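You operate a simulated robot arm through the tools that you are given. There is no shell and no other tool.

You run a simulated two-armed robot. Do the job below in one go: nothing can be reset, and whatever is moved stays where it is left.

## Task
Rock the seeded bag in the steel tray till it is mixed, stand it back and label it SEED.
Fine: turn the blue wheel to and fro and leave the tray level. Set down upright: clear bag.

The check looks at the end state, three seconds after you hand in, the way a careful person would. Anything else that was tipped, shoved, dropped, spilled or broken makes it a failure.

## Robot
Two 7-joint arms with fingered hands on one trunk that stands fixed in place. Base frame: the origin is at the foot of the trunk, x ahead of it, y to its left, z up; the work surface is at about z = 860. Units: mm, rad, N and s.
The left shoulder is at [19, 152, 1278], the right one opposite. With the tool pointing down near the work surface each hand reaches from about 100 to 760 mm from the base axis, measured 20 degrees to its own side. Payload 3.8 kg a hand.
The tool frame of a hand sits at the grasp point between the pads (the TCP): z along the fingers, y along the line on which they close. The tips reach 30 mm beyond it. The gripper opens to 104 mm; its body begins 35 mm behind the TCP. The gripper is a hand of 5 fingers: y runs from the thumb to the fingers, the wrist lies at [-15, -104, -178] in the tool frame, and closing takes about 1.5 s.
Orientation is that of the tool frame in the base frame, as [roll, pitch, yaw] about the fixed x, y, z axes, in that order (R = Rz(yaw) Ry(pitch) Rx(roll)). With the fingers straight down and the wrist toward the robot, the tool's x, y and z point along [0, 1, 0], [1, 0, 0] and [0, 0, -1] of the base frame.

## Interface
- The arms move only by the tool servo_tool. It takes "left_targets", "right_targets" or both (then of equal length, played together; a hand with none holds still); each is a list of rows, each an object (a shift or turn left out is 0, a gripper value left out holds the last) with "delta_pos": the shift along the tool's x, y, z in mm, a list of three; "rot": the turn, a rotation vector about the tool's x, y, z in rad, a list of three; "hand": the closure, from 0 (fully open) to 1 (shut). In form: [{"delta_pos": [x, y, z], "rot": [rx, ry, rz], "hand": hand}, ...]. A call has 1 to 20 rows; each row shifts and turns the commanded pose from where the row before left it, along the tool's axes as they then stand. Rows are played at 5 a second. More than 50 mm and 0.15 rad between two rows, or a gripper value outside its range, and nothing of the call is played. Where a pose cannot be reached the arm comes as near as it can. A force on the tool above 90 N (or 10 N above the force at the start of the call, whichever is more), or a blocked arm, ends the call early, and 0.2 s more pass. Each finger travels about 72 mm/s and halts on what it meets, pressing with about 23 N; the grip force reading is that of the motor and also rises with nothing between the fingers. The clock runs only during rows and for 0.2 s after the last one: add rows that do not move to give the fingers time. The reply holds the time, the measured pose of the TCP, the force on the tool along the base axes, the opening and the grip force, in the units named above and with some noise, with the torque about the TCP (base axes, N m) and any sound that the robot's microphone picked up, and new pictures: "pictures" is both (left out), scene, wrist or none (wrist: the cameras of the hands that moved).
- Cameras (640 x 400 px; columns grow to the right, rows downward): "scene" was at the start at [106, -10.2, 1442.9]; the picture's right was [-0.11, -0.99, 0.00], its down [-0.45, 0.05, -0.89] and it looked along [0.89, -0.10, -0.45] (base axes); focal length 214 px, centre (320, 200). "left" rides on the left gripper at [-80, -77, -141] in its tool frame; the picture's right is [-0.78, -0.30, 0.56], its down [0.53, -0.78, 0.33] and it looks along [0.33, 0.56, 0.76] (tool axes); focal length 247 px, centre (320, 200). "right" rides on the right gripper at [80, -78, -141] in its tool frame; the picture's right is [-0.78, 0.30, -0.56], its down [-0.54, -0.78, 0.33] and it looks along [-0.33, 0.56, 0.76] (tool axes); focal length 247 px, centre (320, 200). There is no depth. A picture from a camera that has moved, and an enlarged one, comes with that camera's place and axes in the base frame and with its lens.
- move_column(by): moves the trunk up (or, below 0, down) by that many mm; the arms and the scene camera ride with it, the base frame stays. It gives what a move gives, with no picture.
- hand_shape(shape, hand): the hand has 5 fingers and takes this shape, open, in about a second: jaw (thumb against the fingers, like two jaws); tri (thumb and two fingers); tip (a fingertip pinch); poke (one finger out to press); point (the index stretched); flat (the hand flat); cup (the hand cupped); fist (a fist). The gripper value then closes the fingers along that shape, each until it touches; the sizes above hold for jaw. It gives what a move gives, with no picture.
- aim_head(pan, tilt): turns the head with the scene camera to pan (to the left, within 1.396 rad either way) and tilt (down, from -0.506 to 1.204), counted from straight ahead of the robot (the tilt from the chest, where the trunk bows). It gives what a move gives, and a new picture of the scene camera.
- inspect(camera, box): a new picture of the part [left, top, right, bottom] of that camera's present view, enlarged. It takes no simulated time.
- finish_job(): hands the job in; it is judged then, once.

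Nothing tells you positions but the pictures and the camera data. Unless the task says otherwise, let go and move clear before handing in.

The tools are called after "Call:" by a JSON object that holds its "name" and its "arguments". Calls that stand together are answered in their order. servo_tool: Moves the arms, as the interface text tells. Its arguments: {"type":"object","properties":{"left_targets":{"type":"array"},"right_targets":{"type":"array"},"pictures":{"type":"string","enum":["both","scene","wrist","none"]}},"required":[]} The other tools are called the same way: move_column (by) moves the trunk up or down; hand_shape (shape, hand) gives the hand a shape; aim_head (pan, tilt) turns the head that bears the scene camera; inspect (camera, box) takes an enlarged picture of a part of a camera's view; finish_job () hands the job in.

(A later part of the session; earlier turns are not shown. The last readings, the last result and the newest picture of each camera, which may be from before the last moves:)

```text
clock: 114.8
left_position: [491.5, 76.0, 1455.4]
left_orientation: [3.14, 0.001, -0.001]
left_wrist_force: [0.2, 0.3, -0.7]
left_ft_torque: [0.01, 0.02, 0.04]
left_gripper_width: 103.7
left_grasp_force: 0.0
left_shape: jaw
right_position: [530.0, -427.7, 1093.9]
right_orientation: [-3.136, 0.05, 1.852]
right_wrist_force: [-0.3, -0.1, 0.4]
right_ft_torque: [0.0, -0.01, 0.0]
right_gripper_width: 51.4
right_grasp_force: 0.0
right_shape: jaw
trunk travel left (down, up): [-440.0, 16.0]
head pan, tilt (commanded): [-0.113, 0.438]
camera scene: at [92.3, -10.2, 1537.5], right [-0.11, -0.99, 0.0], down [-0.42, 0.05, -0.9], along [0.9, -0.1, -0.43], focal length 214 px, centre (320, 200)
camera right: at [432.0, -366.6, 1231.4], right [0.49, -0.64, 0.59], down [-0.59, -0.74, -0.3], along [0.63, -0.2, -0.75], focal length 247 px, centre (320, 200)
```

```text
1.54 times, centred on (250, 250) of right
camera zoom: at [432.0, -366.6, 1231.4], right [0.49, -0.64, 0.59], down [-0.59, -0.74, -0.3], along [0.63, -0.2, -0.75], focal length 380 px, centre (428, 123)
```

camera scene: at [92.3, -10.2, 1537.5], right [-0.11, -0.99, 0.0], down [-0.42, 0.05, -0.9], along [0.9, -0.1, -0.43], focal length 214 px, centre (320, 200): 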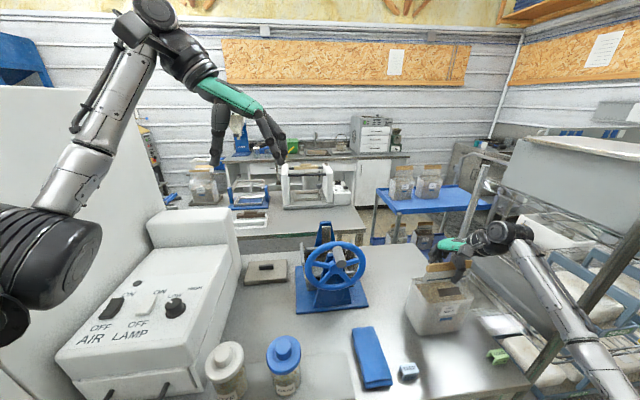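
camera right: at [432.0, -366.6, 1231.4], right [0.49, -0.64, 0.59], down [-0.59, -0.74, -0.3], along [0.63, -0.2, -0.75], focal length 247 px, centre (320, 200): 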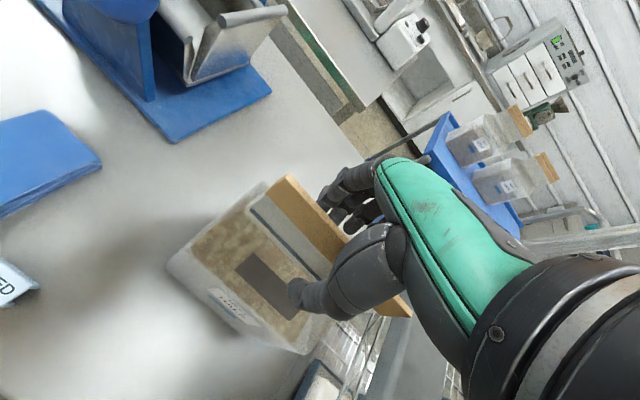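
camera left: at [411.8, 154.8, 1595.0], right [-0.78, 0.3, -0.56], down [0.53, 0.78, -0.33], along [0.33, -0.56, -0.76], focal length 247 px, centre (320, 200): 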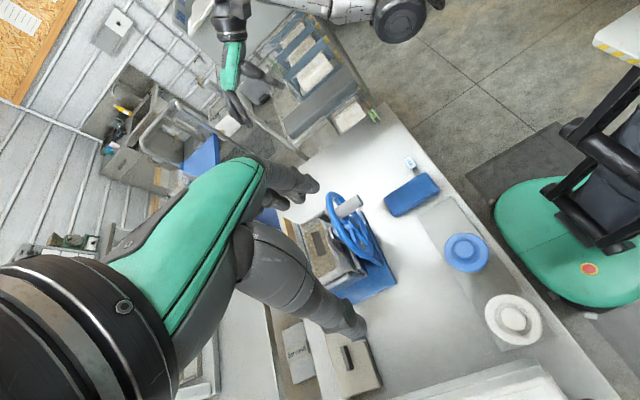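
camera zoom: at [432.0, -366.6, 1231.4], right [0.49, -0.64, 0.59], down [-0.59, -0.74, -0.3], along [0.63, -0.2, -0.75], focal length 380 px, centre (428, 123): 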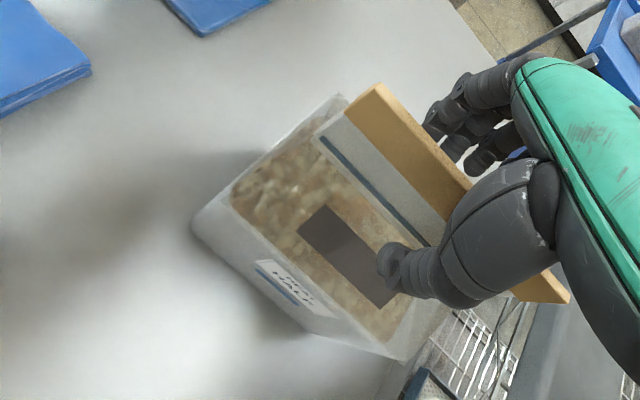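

The bag is standing upright on its own. I'm raising the hand clear of the bar.

Call:
{"name": "servo_tool", "arguments": {"right_targets": [{"delta_pos": [-0.4, 0, -8], "hand": 0.4}, {"delta_pos": [-0.6, 0, -12], "hand": 0.3}, {"delta_pos": [-1, 0, -20]}, {"delta_pos": [-1.5, 0, -30]}, {"delta_pos": [-1.5, 0, -30]}, {"delta_pos": [-1.5, 0, -30]}, {"delta_pos": [0, 0, 0], "hand": 0}, {}], "pictures": "both"}}

Call:
{"name": "inspect", "arguments": {"camera": "scene", "box": [390, 220, 520, 350]}}

Call:
{"name": "inspect", "arguments": {"camera": "right", "box": [100, 120, 400, 380]}}

```text
clock: 116.7
left_position: [491.0, 75.9, 1453.5]
left_orientation: [3.14, 0.0, 0.0]
left_wrist_force: [-0.2, -1.0, 0.1]
left_ft_torque: [-0.04, 0.0, 0.05]
left_gripper_width: 103.7
left_grasp_force: 0.2
left_shape: jaw
right_position: [531.5, -429.5, 1225.0]
right_orientation: [-3.136, 0.048, 1.853]
right_wrist_force: [-0.4, -1.1, -0.5]
right_ft_torque: [0.01, -0.01, -0.01]
right_gripper_width: 103.5
right_grasp_force: 0.1
right_shape: jaw
trunk travel left (down, up): [-440.0, 16.0]
head pan, tilt (commanded): [-0.113, 0.438]
camera scene: at [92.3, -10.3, 1537.5], right [-0.11, -0.99, 0.0], down [-0.42, 0.05, -0.9], along [0.9, -0.1, -0.43], focal length 214 px, centre (320, 200)
camera right: at [432.7, -367.3, 1362.1], right [0.49, -0.64, 0.59], down [-0.59, -0.74, -0.3], along [0.63, -0.2, -0.75], focal length 247 px, centre (320, 200)
```

scene: 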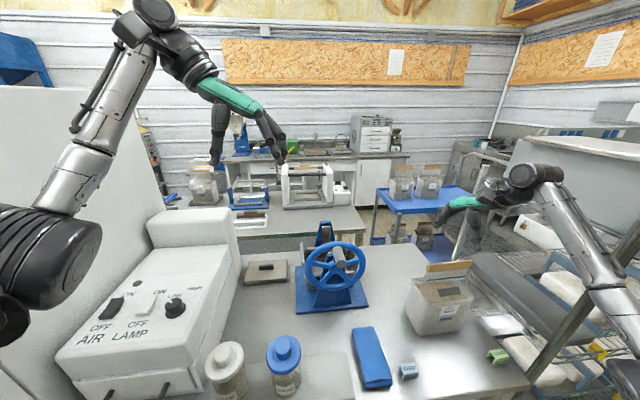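
right: 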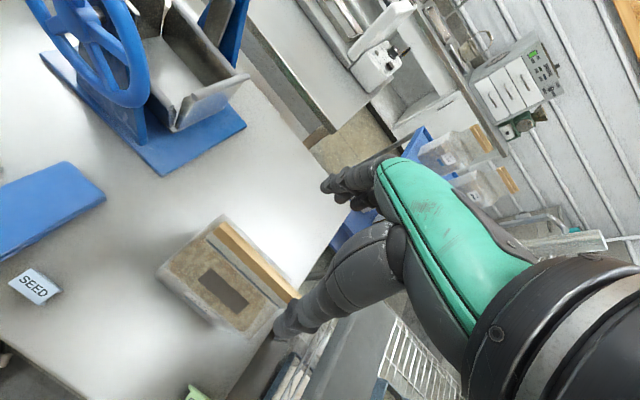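

```text
3.08 times, centred on (455, 285) of scene
camera zoom: at [92.3, -10.3, 1537.5], right [-0.11, -0.99, 0.0], down [-0.42, 0.05, -0.9], along [0.9, -0.1, -0.43], focal length 660 px, centre (-95, -62)
```

zoom: 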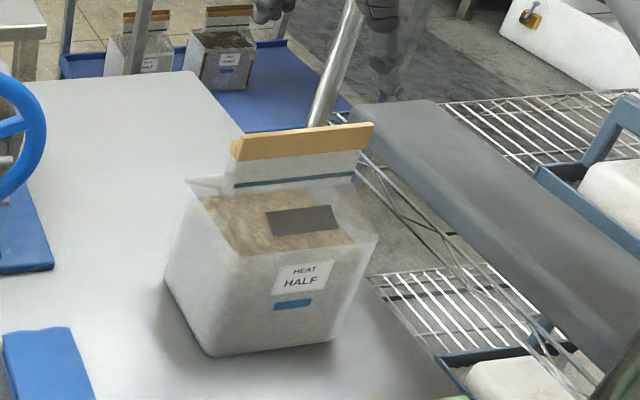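

```text
1.54 times, centred on (250, 250) of right
camera zoom: at [432.7, -367.3, 1362.1], right [0.49, -0.64, 0.59], down [-0.59, -0.74, -0.3], along [0.63, -0.2, -0.75], focal length 380 px, centre (428, 123)
```

zoom: 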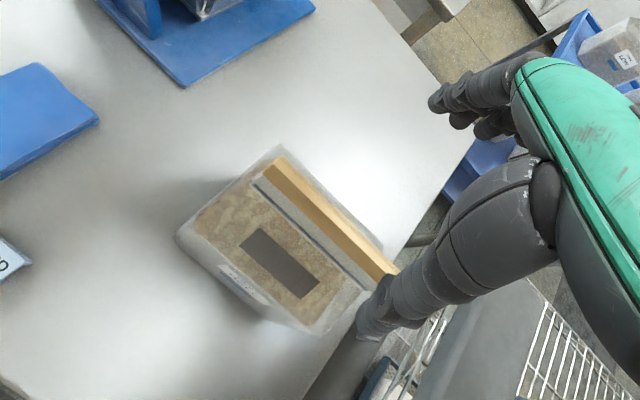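

The bag is back on its spot at about (530, -440), upright. Next is the SEED tag at about (388, -281): I'm levelling the hand and moving above it.

Call:
{"name": "servo_tool", "arguments": {"right_targets": [{"rot": [0, 0, 0.08]}, {"rot": [0, 0.05, 0]}, {"rot": [0, 0, 0.1]}, {"rot": [0, 0, 0.102]}, {"delta_pos": [10, -10, 0]}, {"delta_pos": [20, -18, 0]}, {"delta_pos": [20, -18, 0]}, {"delta_pos": [20, -18, 0]}, {"delta_pos": [20, -18, 0]}, {"delta_pos": [20, -18, 0]}, {"delta_pos": [20, -18, 10]}, {"delta_pos": [15, -16, 20]}, {"delta_pos": [8, -9, 30]}, {"delta_pos": [0, 0, 30]}, {"delta_pos": [0, 0, 30]}, {"delta_pos": [0, 0, 30]}, {"delta_pos": [0, 0, 25]}, {}], "pictures": "both"}}

Call:
{"name": "inspect", "arguments": {"camera": "right", "box": [150, 140, 390, 360]}}

Call:
{"name": "inspect", "arguments": {"camera": "scene", "box": [360, 270, 480, 400]}}

```text
clock: 120.5
left_position: [491.9, 76.5, 1454.3]
left_orientation: [3.14, 0.003, -0.001]
left_wrist_force: [-0.6, -0.7, 0.6]
left_ft_torque: [-0.02, -0.01, -0.02]
left_gripper_width: 103.7
left_grasp_force: 0.1
left_shape: jaw
right_position: [388.8, -274.8, 1048.4]
right_orientation: [-3.141, 0.0, 1.57]
right_wrist_force: [0.1, -0.6, 0.2]
right_ft_torque: [0.01, 0.0, 0.03]
right_gripper_width: 103.8
right_grasp_force: 0.0
right_shape: jaw
trunk travel left (down, up): [-440.0, 16.0]
head pan, tilt (commanded): [-0.113, 0.438]
camera scene: at [92.2, -10.1, 1537.5], right [-0.11, -0.99, 0.0], down [-0.42, 0.05, -0.9], along [0.9, -0.1, -0.43], focal length 214 px, centre (320, 200)
camera right: at [310.2, -195.6, 1190.5], right [0.3, -0.78, 0.56], down [-0.78, -0.53, -0.33], along [0.56, -0.33, -0.76], focal length 247 px, centre (320, 200)
```

scene: 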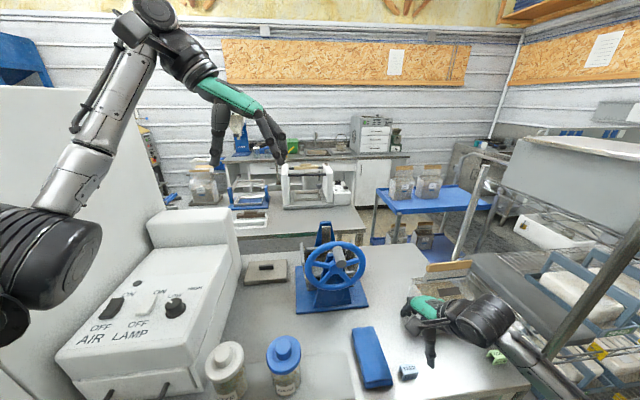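
right: 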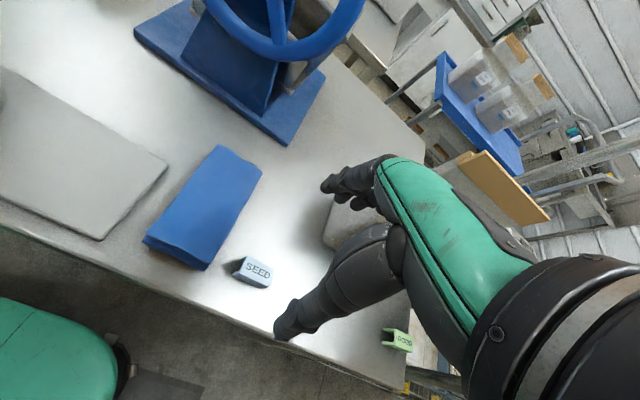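

```text
1.82 times, centred on (270, 250) of right
camera zoom: at [310.2, -195.6, 1190.5], right [0.3, -0.78, 0.56], down [-0.78, -0.53, -0.33], along [0.56, -0.33, -0.76], focal length 449 px, centre (411, 109)
```

zoom: 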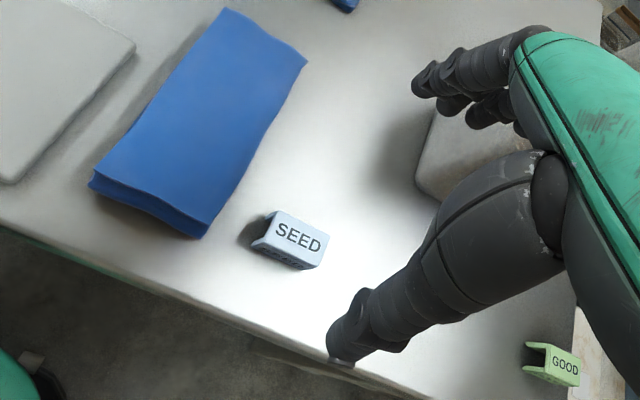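

```text
3.08 times, centred on (420, 335) of scene
camera zoom: at [92.2, -10.1, 1537.5], right [-0.11, -0.99, 0.0], down [-0.42, 0.05, -0.9], along [0.9, -0.1, -0.43], focal length 660 px, centre (12, -215)
```

zoom: 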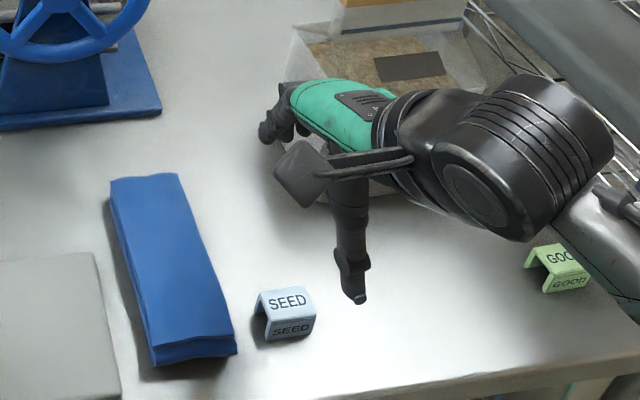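

The tag centre measures (387.4, -282) from this view too. I'm part-closing the fingers and lowering to just above the tag.

Call:
{"name": "servo_tool", "arguments": {"right_targets": [{"delta_pos": [0, -1.3, 0], "hand": 0.55}, {"delta_pos": [0, 0, 15]}, {"delta_pos": [0, 0, 25]}, {"delta_pos": [0, 0, 25]}, {"delta_pos": [0, 0, 25]}, {"delta_pos": [0, 0, 20]}, {}], "pictures": "both"}}

Call:
{"name": "inspect", "arguments": {"camera": "right", "box": [200, 160, 380, 330]}}

Call:
{"name": "inspect", "arguments": {"camera": "scene", "box": [385, 305, 465, 390]}}

```text
clock: 122.0
left_position: [490.5, 76.4, 1453.0]
left_orientation: [3.139, -0.001, 0.001]
left_wrist_force: [-1.0, 0.2, -0.1]
left_ft_torque: [-0.02, -0.03, -0.01]
left_gripper_width: 103.9
left_grasp_force: 0.1
left_shape: jaw
right_position: [386.8, -274.4, 938.9]
right_orientation: [3.141, 0.0, 1.571]
right_wrist_force: [0.1, 0.1, -0.4]
right_ft_torque: [-0.01, 0.01, 0.01]
right_gripper_width: 47.3
right_grasp_force: 0.1
right_shape: jaw
trunk travel left (down, up): [-440.0, 16.0]
head pan, tilt (commanded): [-0.113, 0.438]
camera scene: at [92.1, -10.1, 1537.5], right [-0.11, -0.99, 0.0], down [-0.42, 0.05, -0.9], along [0.9, -0.1, -0.43], focal length 214 px, centre (320, 200)
camera right: at [308.7, -195.3, 1080.1], right [0.3, -0.78, 0.56], down [-0.78, -0.53, -0.33], along [0.56, -0.33, -0.76], focal length 247 px, centre (320, 200)
```

scene: 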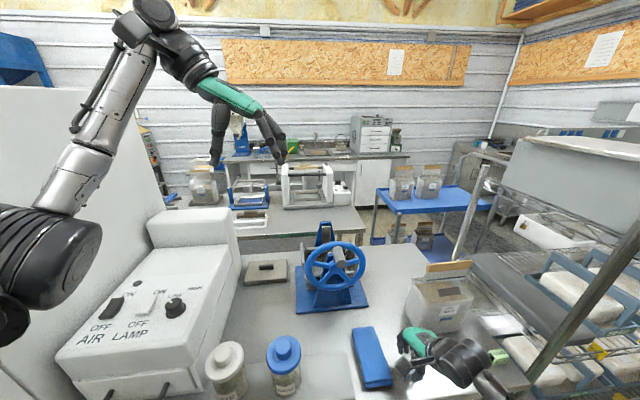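
right: 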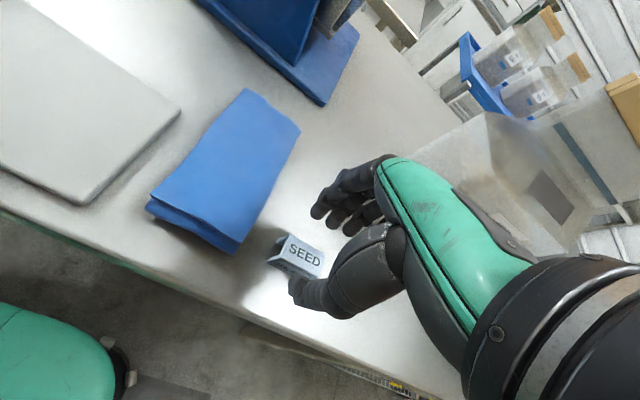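

```text
2.35 times, centred on (290, 245) of right
camera zoom: at [308.7, -195.3, 1080.1], right [0.3, -0.78, 0.56], down [-0.78, -0.53, -0.33], along [0.56, -0.33, -0.76], focal length 581 px, centre (391, 94)
```

zoom: 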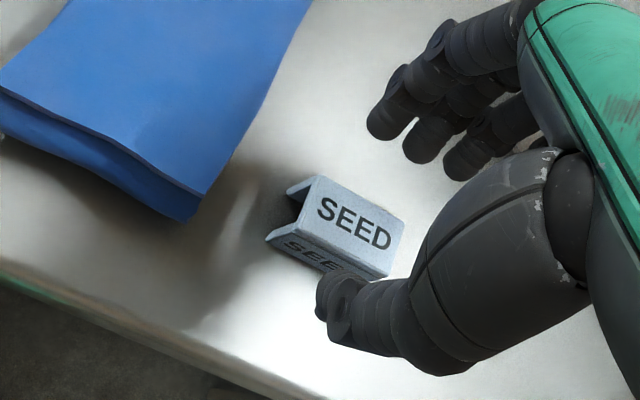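

```text
4.71 times, centred on (425, 348) of scene
camera zoom: at [92.1, -10.1, 1537.5], right [-0.11, -0.99, 0.0], down [-0.42, 0.05, -0.9], along [0.9, -0.1, -0.43], focal length 1009 px, centre (-174, -494)
```

zoom: 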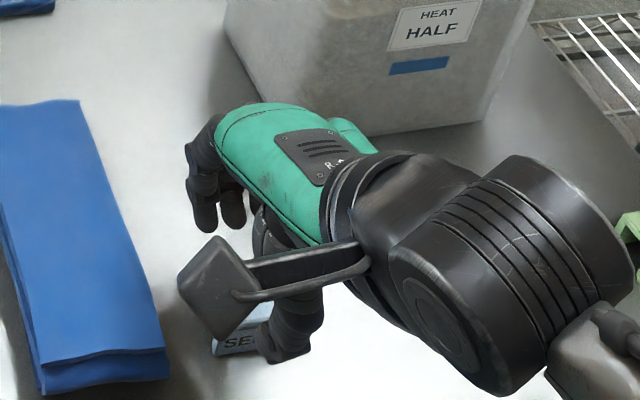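

The thumb and fingers straddle the tag and are centred on it. I'm lowering to tag height with the gap narrowed.

Call:
{"name": "servo_tool", "arguments": {"right_targets": [{"delta_pos": [0, 0.6, 14], "hand": 0.6}, {"delta_pos": [0, 0, 14]}, {"delta_pos": [0, 0, 8]}, {}, {"hand": 0.68}, {}], "pictures": "wrist"}}

Call:
{"name": "inspect", "arguments": {"camera": "right", "box": [240, 180, 380, 310]}}

```text
clock: 123.5
left_position: [490.7, 75.6, 1453.3]
left_orientation: [3.14, 0.0, -0.001]
left_wrist_force: [-0.5, -0.1, -0.7]
left_ft_torque: [0.04, 0.01, 0.0]
left_gripper_width: 103.5
left_grasp_force: 0.1
left_shape: jaw
right_position: [385.9, -274.1, 902.9]
right_orientation: [3.141, 0.002, 1.57]
right_wrist_force: [0.0, -0.8, -0.3]
right_ft_torque: [0.0, -0.02, -0.01]
right_gripper_width: 33.6
right_grasp_force: 0.1
right_shape: jaw
trunk travel left (down, up): [-440.0, 16.0]
head pan, tilt (commanded): [-0.113, 0.438]
camera right: at [308.9, -195.5, 1044.9], right [0.3, -0.78, 0.56], down [-0.78, -0.53, -0.33], along [0.56, -0.33, -0.76], focal length 247 px, centre (320, 200)
```

right: 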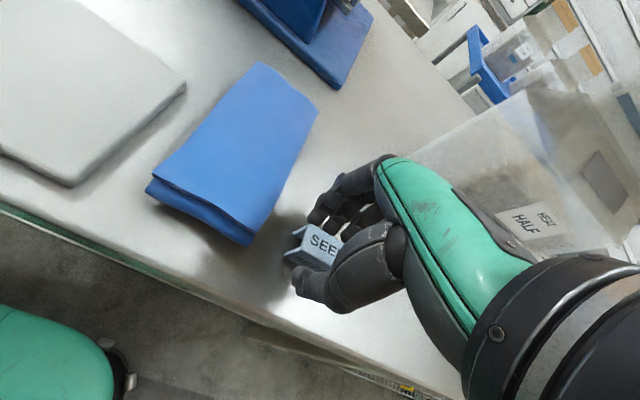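

```text
3.08 times, centred on (310, 245) of right
camera zoom: at [308.9, -195.5, 1044.9], right [0.3, -0.78, 0.56], down [-0.78, -0.53, -0.33], along [0.56, -0.33, -0.76], focal length 760 px, centre (351, 62)
```

zoom: 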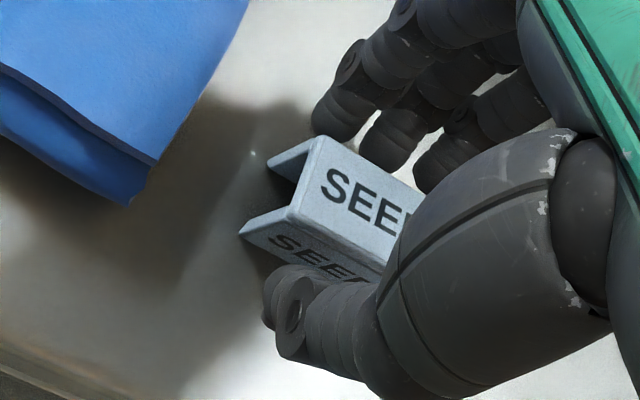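

Call:
{"name": "servo_tool", "arguments": {"right_targets": [{"delta_pos": [0, 1, 3]}, {"hand": 0.74}, {"hand": 0.78}, {"hand": 0.82}, {}, {}], "pictures": "none"}}

Call:
{"name": "inspect", "arguments": {"camera": "right", "box": [240, 180, 380, 310]}}

```text
clock: 124.8
left_position: [491.2, 75.6, 1454.6]
left_orientation: [3.14, 0.001, 0.0]
left_wrist_force: [-1.2, 0.2, 0.1]
left_ft_torque: [-0.03, 0.0, 0.01]
left_gripper_width: 103.6
left_grasp_force: 0.1
left_shape: jaw
right_position: [388.0, -274.8, 899.9]
right_orientation: [-3.142, 0.0, 1.572]
right_wrist_force: [-0.4, 0.1, -0.4]
right_ft_torque: [-0.02, 0.01, 0.0]
right_gripper_width: 18.5
right_grasp_force: 22.9
right_shape: jaw
trunk travel left (down, up): [-440.0, 16.0]
head pan, tilt (commanded): [-0.113, 0.438]
```

```text
3.08 times, centred on (310, 245) of right
camera zoom: at [310.1, -195.6, 1041.8], right [0.3, -0.78, 0.56], down [-0.78, -0.53, -0.33], along [0.56, -0.33, -0.76], focal length 760 px, centre (351, 62)
```

zoom: 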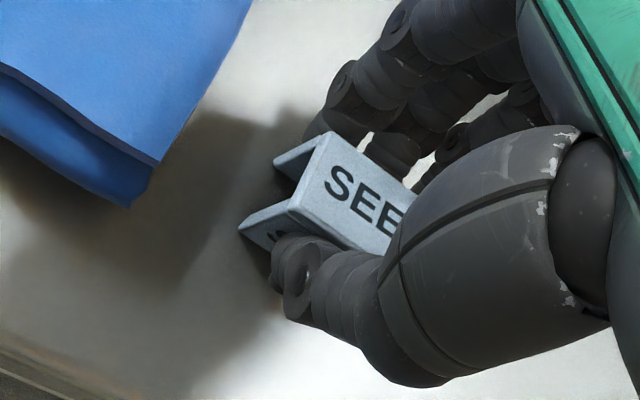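

The tag is gripped (18.5 mm, 23 N). I'll lift a little to check the hold.

Call:
{"name": "servo_tool", "arguments": {"right_targets": [{"hand": 1.0}, {"delta_pos": [0, 0, -6]}, {"delta_pos": [0, 0, -12]}, {"delta_pos": [0, 0, -20]}, {"delta_pos": [0, 0, -20]}, {}], "pictures": "both"}}

Call:
{"name": "inspect", "arguments": {"camera": "right", "box": [240, 180, 380, 310]}}

Call:
{"name": "inspect", "arguments": {"camera": "scene", "box": [385, 295, 465, 380]}}

```text
clock: 126.2
left_position: [491.5, 77.1, 1453.9]
left_orientation: [3.139, 0.001, 0.001]
left_wrist_force: [0.5, -0.7, -0.4]
left_ft_torque: [0.0, 0.0, -0.03]
left_gripper_width: 103.8
left_grasp_force: 0.1
left_shape: jaw
right_position: [388.9, -275.6, 958.5]
right_orientation: [3.141, 0.0, 1.572]
right_wrist_force: [0.1, -0.2, 0.3]
right_ft_torque: [0.0, 0.01, 0.02]
right_gripper_width: 18.2
right_grasp_force: 22.9
right_shape: jaw
trunk travel left (down, up): [-440.0, 16.0]
head pan, tilt (commanded): [-0.113, 0.438]
camera scene: at [92.2, -10.1, 1537.5], right [-0.11, -0.99, 0.0], down [-0.42, 0.05, -0.9], along [0.9, -0.1, -0.43], focal length 214 px, centre (320, 200)
camera right: at [310.5, -195.6, 1099.8], right [0.3, -0.78, 0.56], down [-0.78, -0.53, -0.33], along [0.56, -0.33, -0.76], focal length 247 px, centre (320, 200)
```

scene: 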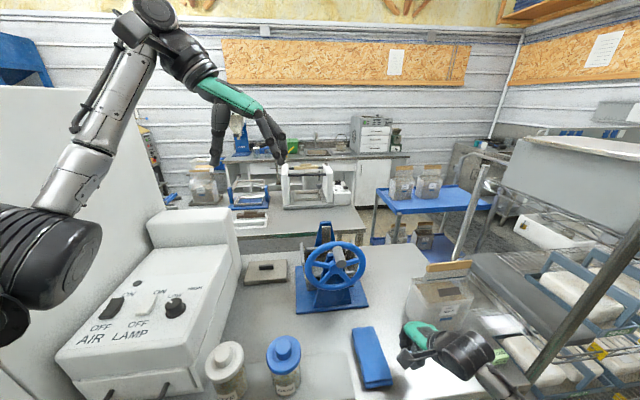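
right: 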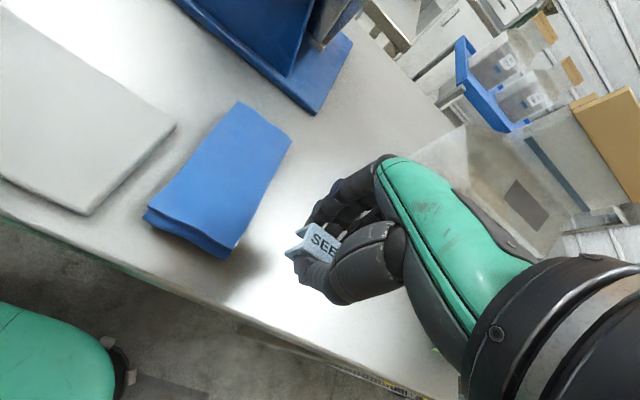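

```text
3.08 times, centred on (310, 245) of right
camera zoom: at [310.5, -195.6, 1099.8], right [0.3, -0.78, 0.56], down [-0.78, -0.53, -0.33], along [0.56, -0.33, -0.76], focal length 760 px, centre (351, 62)
```

zoom: 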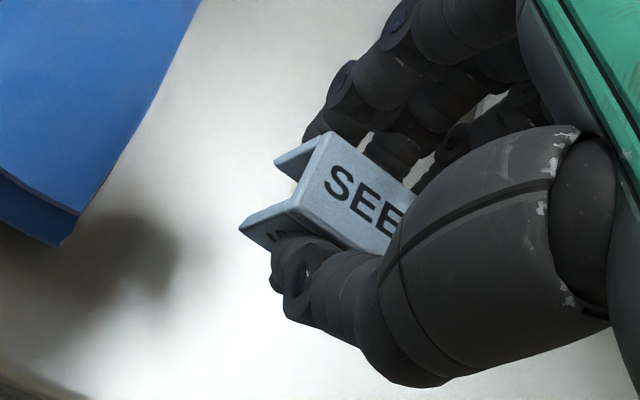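

```text
4.71 times, centred on (425, 338) of scene
camera zoom: at [92.2, -10.1, 1537.5], right [-0.11, -0.99, 0.0], down [-0.42, 0.05, -0.9], along [0.9, -0.1, -0.43], focal length 1009 px, centre (-174, -447)
```

zoom: 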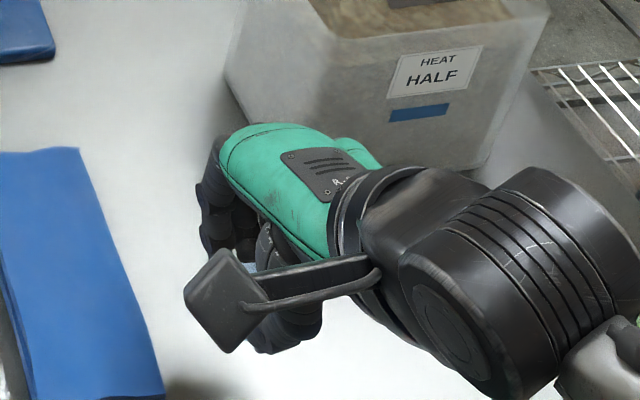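

The tag is held securely. I'll zoom in to measure exactly how it sits in the fingers.

Call:
{"name": "inspect", "arguments": {"camera": "right", "box": [280, 210, 350, 270]}}

Call:
{"name": "inspect", "arguments": {"camera": "right", "box": [560, 70, 640, 210]}}

Call:
{"name": "inspect", "arguments": {"camera": "scene", "box": [420, 255, 480, 300]}}

```text
6.67 times, centred on (315, 240) of right
camera zoom: at [310.5, -195.6, 1099.8], right [0.3, -0.78, 0.56], down [-0.78, -0.53, -0.33], along [0.56, -0.33, -0.76], focal length 1646 px, centre (353, -67)
```

zoom: 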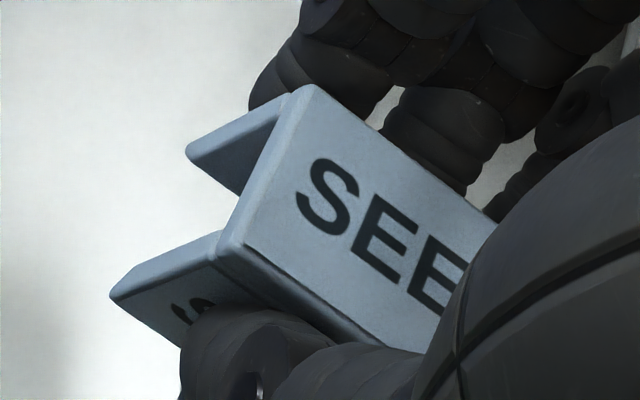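

```text
2.86 times, centred on (600, 140) of right
camera zoom: at [310.5, -195.6, 1099.8], right [0.3, -0.78, 0.56], down [-0.78, -0.53, -0.33], along [0.56, -0.33, -0.76], focal length 706 px, centre (-480, 371)
```

zoom: 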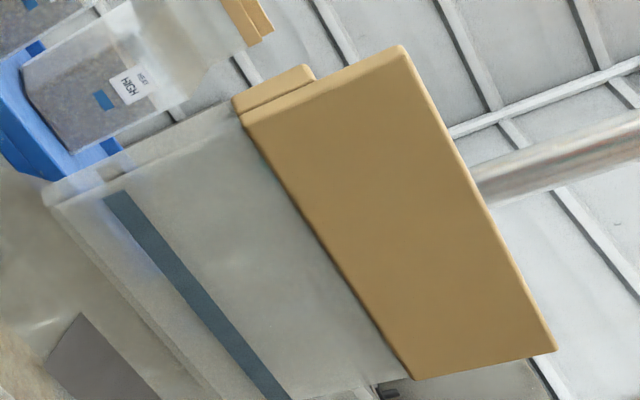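

```text
8.89 times, centred on (450, 278) of scene
camera zoom: at [92.2, -10.1, 1537.5], right [-0.11, -0.99, 0.0], down [-0.42, 0.05, -0.9], along [0.9, -0.1, -0.43], focal length 1906 px, centre (-836, -489)
```

zoom: 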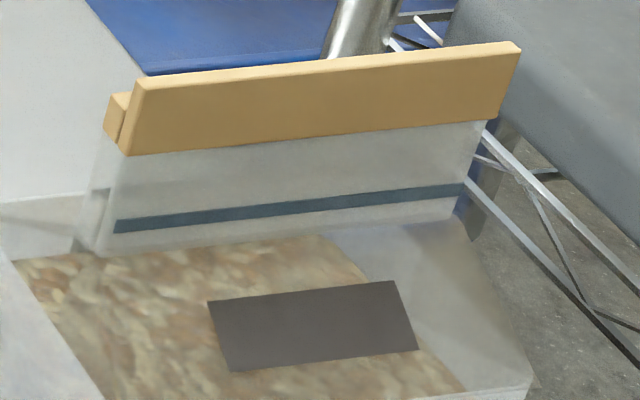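

In the hand, the tag's top is 12 mm below the TCP, its bottom is 40 mm below, its centre is at tool (-7, -1) and it is yawed -5.6°. I'm lifting it and carrying it above the bag's bar, turning the hand to compensate.

Call:
{"name": "servo_tool", "arguments": {"right_targets": [{"delta_pos": [0, 0, -20]}, {"delta_pos": [0, 0, -35]}, {"delta_pos": [0, 0, -35]}, {"delta_pos": [0, 0, -35]}, {"delta_pos": [0, 0, -35]}, {"delta_pos": [0, 0, -35]}, {"delta_pos": [0, 0, -35]}, {"delta_pos": [0, 0, -15]}, {"delta_pos": [-10, 9.5, 0]}, {"delta_pos": [-20, 19, 0]}, {"delta_pos": [-20, 19, 0]}, {"delta_pos": [-20, 19, 0]}, {"delta_pos": [-20, 19, 0]}, {"delta_pos": [-20, 19, 0]}, {"delta_pos": [-20, 19, 0]}, {"delta_pos": [-18, 16.5, 0]}, {"delta_pos": [-10, 9, 0]}, {"rot": [0, 0, -0.06]}, {"rot": [0, 0, -0.058]}, {}], "pictures": "both"}}

Call:
{"name": "inspect", "arguments": {"camera": "right", "box": [200, 160, 380, 330]}}

Call:
{"name": "inspect", "arguments": {"camera": "scene", "box": [400, 200, 500, 300]}}

```text
clock: 130.4
left_position: [491.0, 76.0, 1454.3]
left_orientation: [3.139, 0.001, 0.001]
left_wrist_force: [-0.1, 0.0, -0.2]
left_ft_torque: [0.02, -0.03, 0.04]
left_gripper_width: 103.9
left_grasp_force: 0.0
left_shape: jaw
right_position: [538.1, -432.1, 1202.9]
right_orientation: [3.141, -0.001, 1.688]
right_wrist_force: [-0.7, -0.1, -0.6]
right_ft_torque: [-0.02, 0.03, 0.03]
right_gripper_width: 18.1
right_grasp_force: 23.2
right_shape: jaw
trunk travel left (down, up): [-440.0, 16.0]
head pan, tilt (commanded): [-0.113, 0.438]
camera scene: at [92.4, -10.2, 1537.5], right [-0.11, -0.99, 0.0], down [-0.42, 0.05, -0.9], along [0.9, -0.1, -0.43], focal length 214 px, centre (320, 200)
camera right: at [450.8, -363.6, 1344.4], right [0.39, -0.74, 0.56], down [-0.71, -0.62, -0.33], along [0.59, -0.27, -0.76], focal length 247 px, centre (320, 200)
```

scene: 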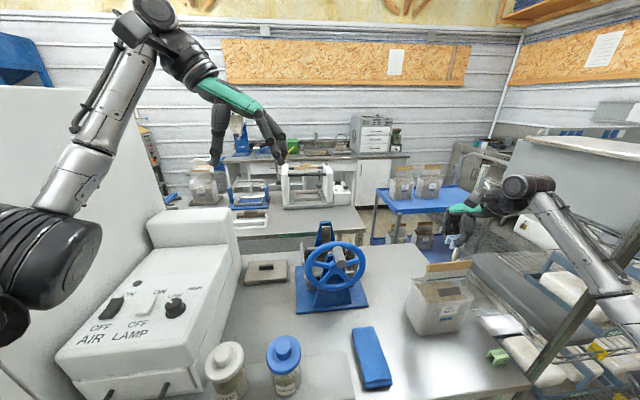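
right: 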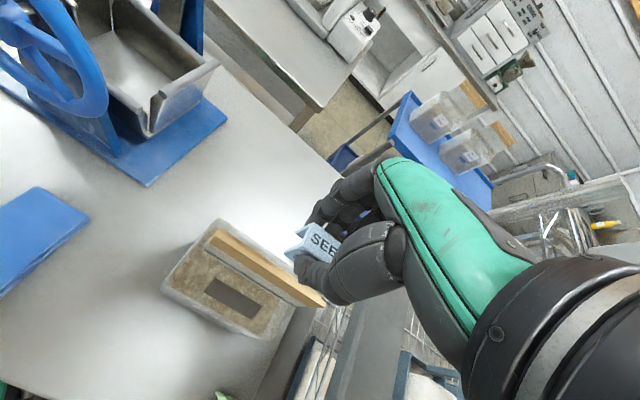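

```text
2.35 times, centred on (290, 245) of right
camera zoom: at [450.8, -363.6, 1344.4], right [0.39, -0.74, 0.56], down [-0.71, -0.62, -0.33], along [0.59, -0.27, -0.76], focal length 581 px, centre (391, 94)
```

zoom: 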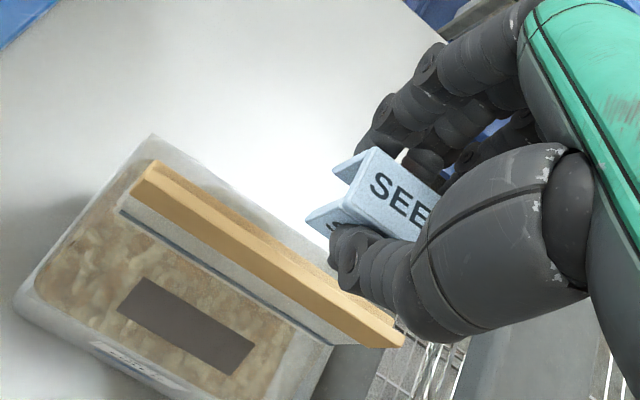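

```text
4.00 times, centred on (450, 250) of scene
camera zoom: at [92.4, -10.2, 1537.5], right [-0.11, -0.99, 0.0], down [-0.42, 0.05, -0.9], along [0.9, -0.1, -0.43], focal length 858 px, centre (-200, 0)
```

zoom: 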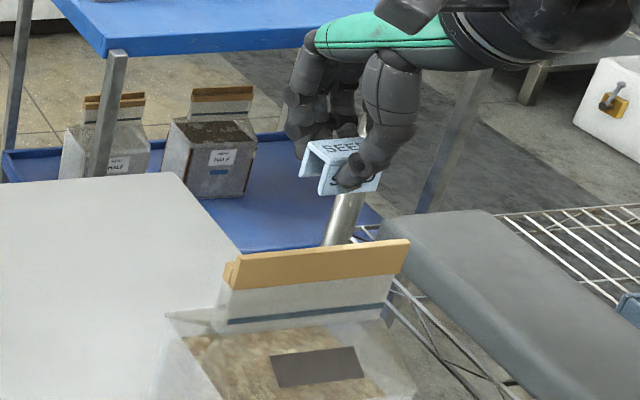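

Both the tag and the bar are in view. I'll zoom in on the bar's end and the tag for precise alignment.

Call:
{"name": "inspect", "arguments": {"camera": "right", "box": [230, 215, 310, 275]}}

Call:
{"name": "inspect", "arguments": {"camera": "right", "box": [280, 210, 340, 310]}}

Call:
{"name": "inspect", "arguments": {"camera": "scene", "box": [445, 225, 505, 275]}}

```text
6.67 times, centred on (270, 245) of right
camera zoom: at [450.8, -363.6, 1344.4], right [0.39, -0.74, 0.56], down [-0.71, -0.62, -0.33], along [0.59, -0.27, -0.76], focal length 1646 px, centre (653, -100)
```

zoom: 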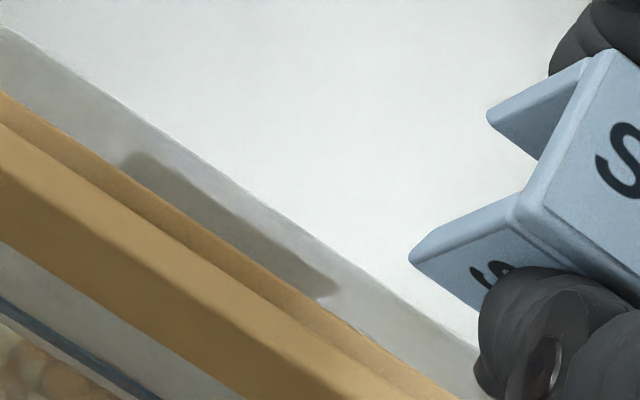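

```text
4.00 times, centred on (310, 260) of right
camera zoom: at [450.8, -363.6, 1344.4], right [0.39, -0.74, 0.56], down [-0.71, -0.62, -0.33], along [0.59, -0.27, -0.76], focal length 988 px, centre (360, -40)
```

zoom: 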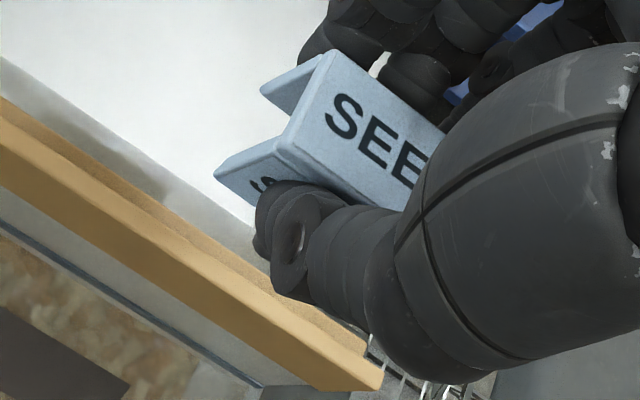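

```text
8.00 times, centred on (475, 250) of scene
camera zoom: at [92.4, -10.2, 1537.5], right [-0.11, -0.99, 0.0], down [-0.42, 0.05, -0.9], along [0.9, -0.1, -0.43], focal length 1716 px, centre (-920, -200)
```

zoom: 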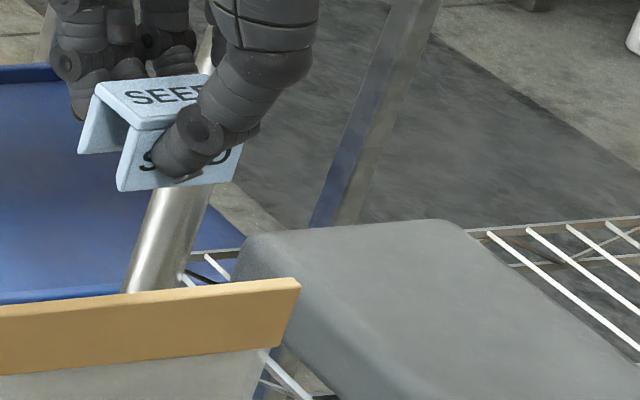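

Call:
{"name": "inspect", "arguments": {"camera": "right", "box": [208, 218, 248, 248]}}

Call:
{"name": "inspect", "arguments": {"camera": "right", "box": [295, 280, 335, 310]}}

Call:
{"name": "inspect", "arguments": {"camera": "scene", "box": [420, 255, 450, 280]}}

Call:
{"name": "inspect", "arguments": {"camera": "scene", "box": [448, 225, 484, 255]}}

```text
13.33 times, centred on (228, 233) of right
camera zoom: at [450.8, -363.6, 1344.4], right [0.39, -0.74, 0.56], down [-0.71, -0.62, -0.33], along [0.59, -0.27, -0.76], focal length 3293 px, centre (1547, -240)
```

zoom: 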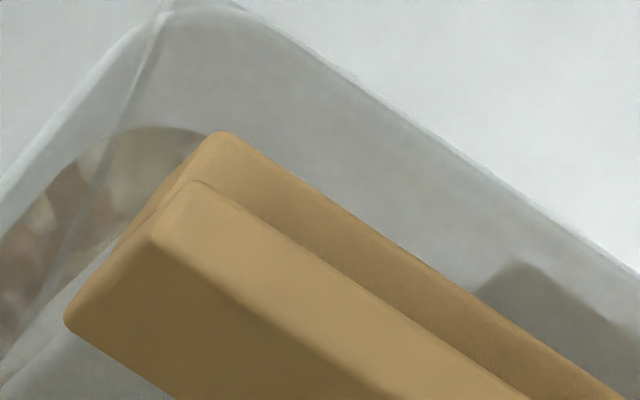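

```text
13.33 times, centred on (315, 295) of right
camera zoom: at [450.8, -363.6, 1344.4], right [0.39, -0.74, 0.56], down [-0.71, -0.62, -0.33], along [0.59, -0.27, -0.76], focal length 3293 px, centre (387, -1067)
```

zoom: 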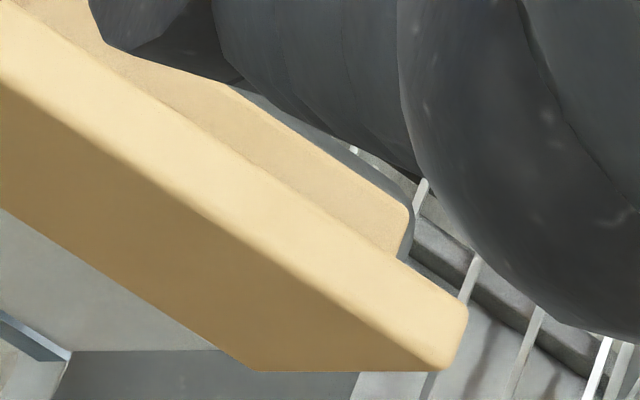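

```text
16.00 times, centred on (435, 268) of scene
camera zoom: at [92.4, -10.2, 1537.5], right [-0.11, -0.99, 0.0], down [-0.42, 0.05, -0.9], along [0.9, -0.1, -0.43], focal length 3432 px, centre (-1520, -880)
```

zoom: 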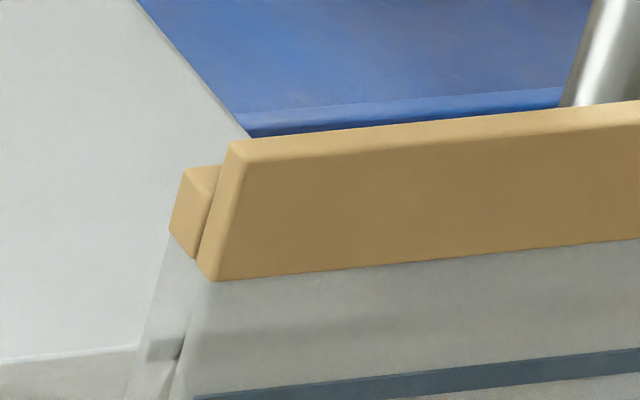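

```text
13.33 times, centred on (466, 240) of scene
camera zoom: at [92.4, -10.2, 1537.5], right [-0.11, -0.99, 0.0], down [-0.42, 0.05, -0.9], along [0.9, -0.1, -0.43], focal length 2860 px, centre (-1627, -333)
```

zoom: 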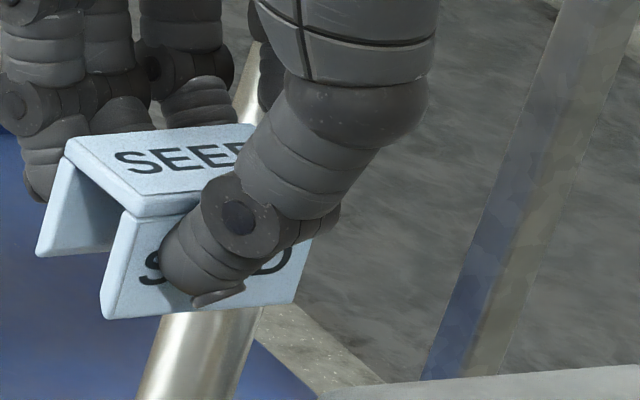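

The bar top works out at z≈1111 (both cameras agree), front edge from (523, -371) to (528, -505), about 11 mm thick. The tag needs to shift 7 mm toward me, then go down to just above the bar.

Call:
{"name": "servo_tool", "arguments": {"right_targets": [{"delta_pos": [0, -4, 0]}, {"delta_pos": [0, -3, 0]}, {"delta_pos": [0, 0, 15]}, {"delta_pos": [0, 0, 15]}, {"delta_pos": [0, 0, 12]}, {}], "pictures": "wrist"}}

Call:
{"name": "inspect", "arguments": {"camera": "right", "box": [230, 200, 330, 290]}}

Call:
{"name": "inspect", "arguments": {"camera": "scene", "box": [425, 235, 485, 280]}}

```text
clock: 131.8
left_position: [492.0, 77.4, 1452.9]
left_orientation: [3.139, 0.0, -0.002]
left_wrist_force: [-0.6, -0.2, -0.5]
left_ft_torque: [0.03, -0.01, -0.01]
left_gripper_width: 103.8
left_grasp_force: 0.0
left_shape: jaw
right_position: [530.1, -434.1, 1159.8]
right_orientation: [-3.141, 0.001, 1.689]
right_wrist_force: [0.6, 0.5, -0.4]
right_ft_torque: [0.02, 0.01, 0.01]
right_gripper_width: 18.2
right_grasp_force: 23.5
right_shape: jaw
trunk travel left (down, up): [-440.0, 16.0]
head pan, tilt (commanded): [-0.113, 0.438]
camera right: at [443.7, -364.4, 1302.0], right [0.38, -0.74, 0.56], down [-0.71, -0.62, -0.33], along [0.59, -0.27, -0.76], focal length 247 px, centre (320, 200)
```

right: 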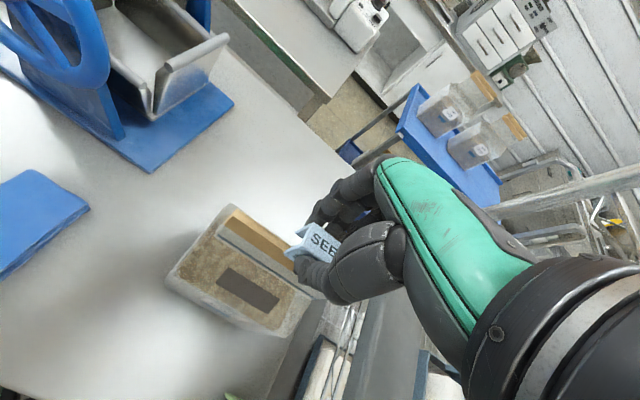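

```text
4.44 times, centred on (280, 245) of right
camera zoom: at [443.7, -364.4, 1302.0], right [0.38, -0.74, 0.56], down [-0.71, -0.62, -0.33], along [0.59, -0.27, -0.76], focal length 1098 px, centre (498, 0)
```

zoom: 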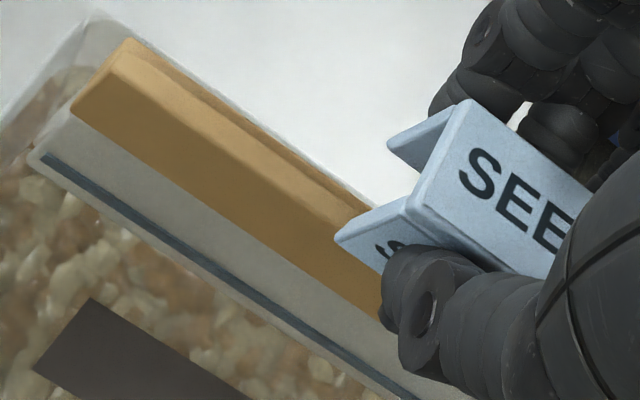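

```text
8.89 times, centred on (455, 258) of scene
camera zoom: at [92.3, -10.1, 1537.5], right [-0.11, -0.99, 0.0], down [-0.42, 0.05, -0.9], along [0.9, -0.1, -0.43], focal length 1906 px, centre (-880, -311)
```

zoom: 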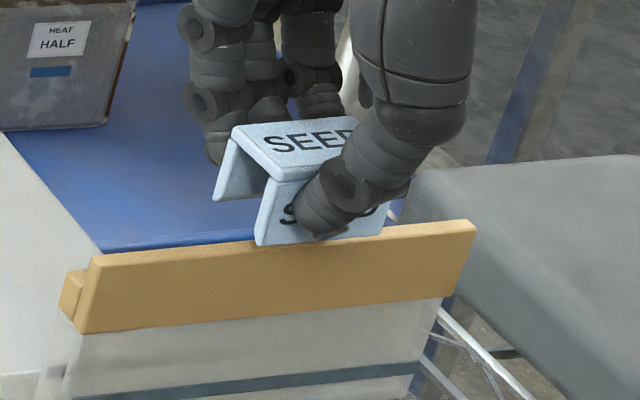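

I'll zoom closer on both views to check the tag legs against the bar edges before seating.

Call:
{"name": "inspect", "arguments": {"camera": "right", "box": [240, 205, 280, 235]}}

Call:
{"name": "inspect", "arguments": {"camera": "right", "box": [275, 215, 325, 265]}}

Call:
{"name": "inspect", "arguments": {"camera": "scene", "box": [442, 245, 472, 270]}}

Call:
{"name": "inspect", "arguments": {"camera": "scene", "box": [428, 255, 453, 275]}}

```text
13.33 times, centred on (260, 220) of right
camera zoom: at [443.7, -364.4, 1302.0], right [0.38, -0.74, 0.56], down [-0.71, -0.62, -0.33], along [0.59, -0.27, -0.76], focal length 3293 px, centre (1120, -67)
```

zoom: 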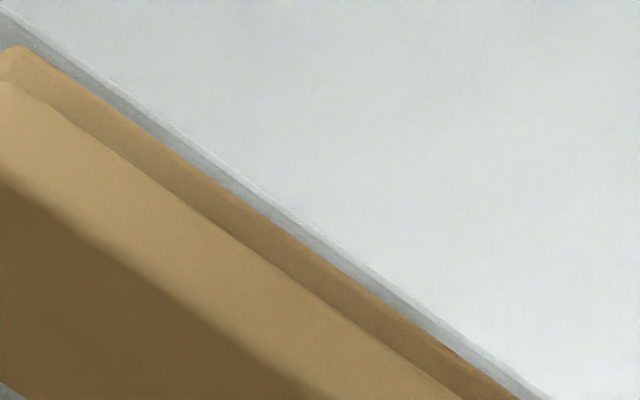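

```text
8.00 times, centred on (300, 240) of right
camera zoom: at [443.7, -364.4, 1302.0], right [0.38, -0.74, 0.56], down [-0.71, -0.62, -0.33], along [0.59, -0.27, -0.76], focal length 1976 px, centre (480, -120)
```

zoom: 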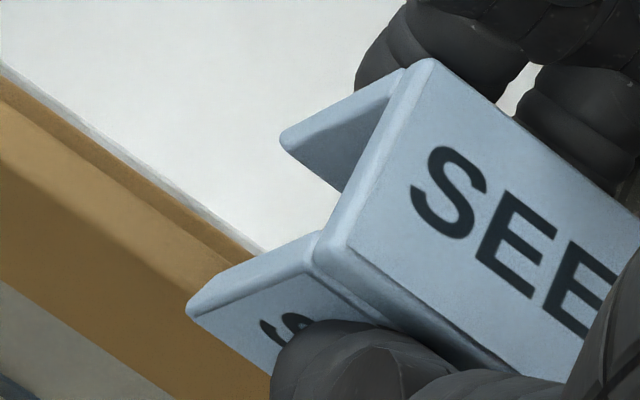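

```text
16.00 times, centred on (457, 258) of scene
camera zoom: at [92.3, -10.1, 1537.5], right [-0.11, -0.99, 0.0], down [-0.42, 0.05, -0.9], along [0.9, -0.1, -0.43], focal length 3432 px, centre (-1872, -720)
```

zoom: 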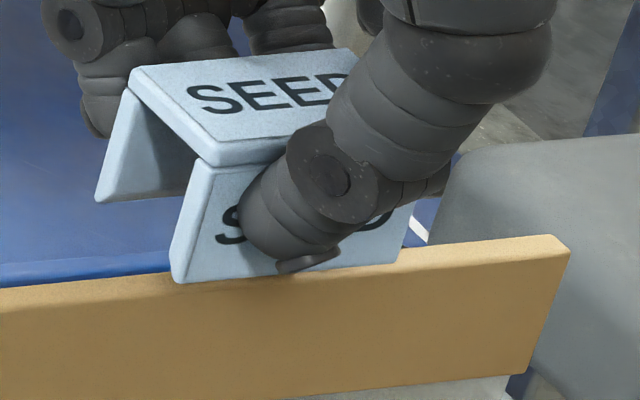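

```text
16.00 times, centred on (440, 265) of scene
camera zoom: at [92.3, -10.1, 1537.5], right [-0.11, -0.99, 0.0], down [-0.42, 0.05, -0.9], along [0.9, -0.1, -0.43], focal length 3432 px, centre (-1608, -840)
```

zoom: 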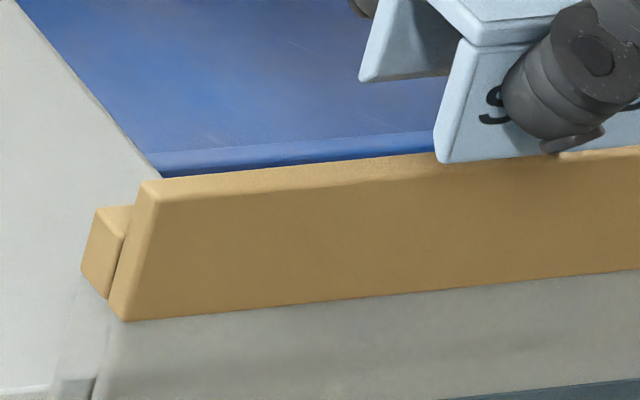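

Both views put the tag's channel over the bar within about a millimetre, with ±3 mm clearance. I'm lowering slowly and checking force as the legs pass the bar top.

Call:
{"name": "servo_tool", "arguments": {"right_targets": [{"delta_pos": [0, 0, 4]}, {"delta_pos": [0, 0, 4]}, {"delta_pos": [0, 0, 3]}, {}], "pictures": "none"}}

Call:
{"name": "inspect", "arguments": {"camera": "right", "box": [265, 205, 325, 265]}}

Call:
{"name": "inspect", "arguments": {"camera": "scene", "box": [442, 245, 472, 270]}}

```text
clock: 132.8
left_position: [490.8, 77.3, 1453.9]
left_orientation: [3.139, 0.002, 0.0]
left_wrist_force: [-0.3, -0.2, 0.2]
left_ft_torque: [-0.01, -0.03, -0.01]
left_gripper_width: 103.7
left_grasp_force: 0.1
left_shape: jaw
right_position: [530.8, -433.5, 1149.4]
right_orientation: [-3.141, -0.001, 1.686]
right_wrist_force: [0.6, -0.1, -0.3]
right_ft_torque: [-0.03, -0.02, 0.01]
right_gripper_width: 18.3
right_grasp_force: 22.7
right_shape: jaw
trunk travel left (down, up): [-440.0, 16.0]
head pan, tilt (commanded): [-0.113, 0.438]
```

```text
6.67 times, centred on (295, 235) of right
camera zoom: at [443.7, -364.3, 1291.0], right [0.39, -0.74, 0.56], down [-0.71, -0.62, -0.33], along [0.59, -0.27, -0.76], focal length 1646 px, centre (487, -33)
```

zoom: 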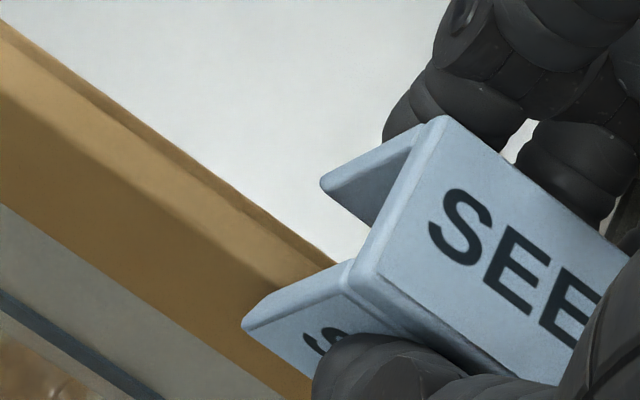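

```text
16.00 times, centred on (457, 258) of scene
camera zoom: at [92.3, -10.2, 1537.5], right [-0.11, -0.99, 0.0], down [-0.42, 0.05, -0.9], along [0.9, -0.1, -0.43], focal length 3432 px, centre (-1872, -720)
```

zoom: 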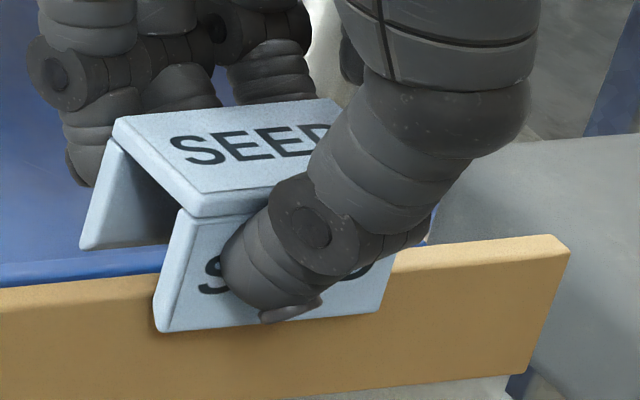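

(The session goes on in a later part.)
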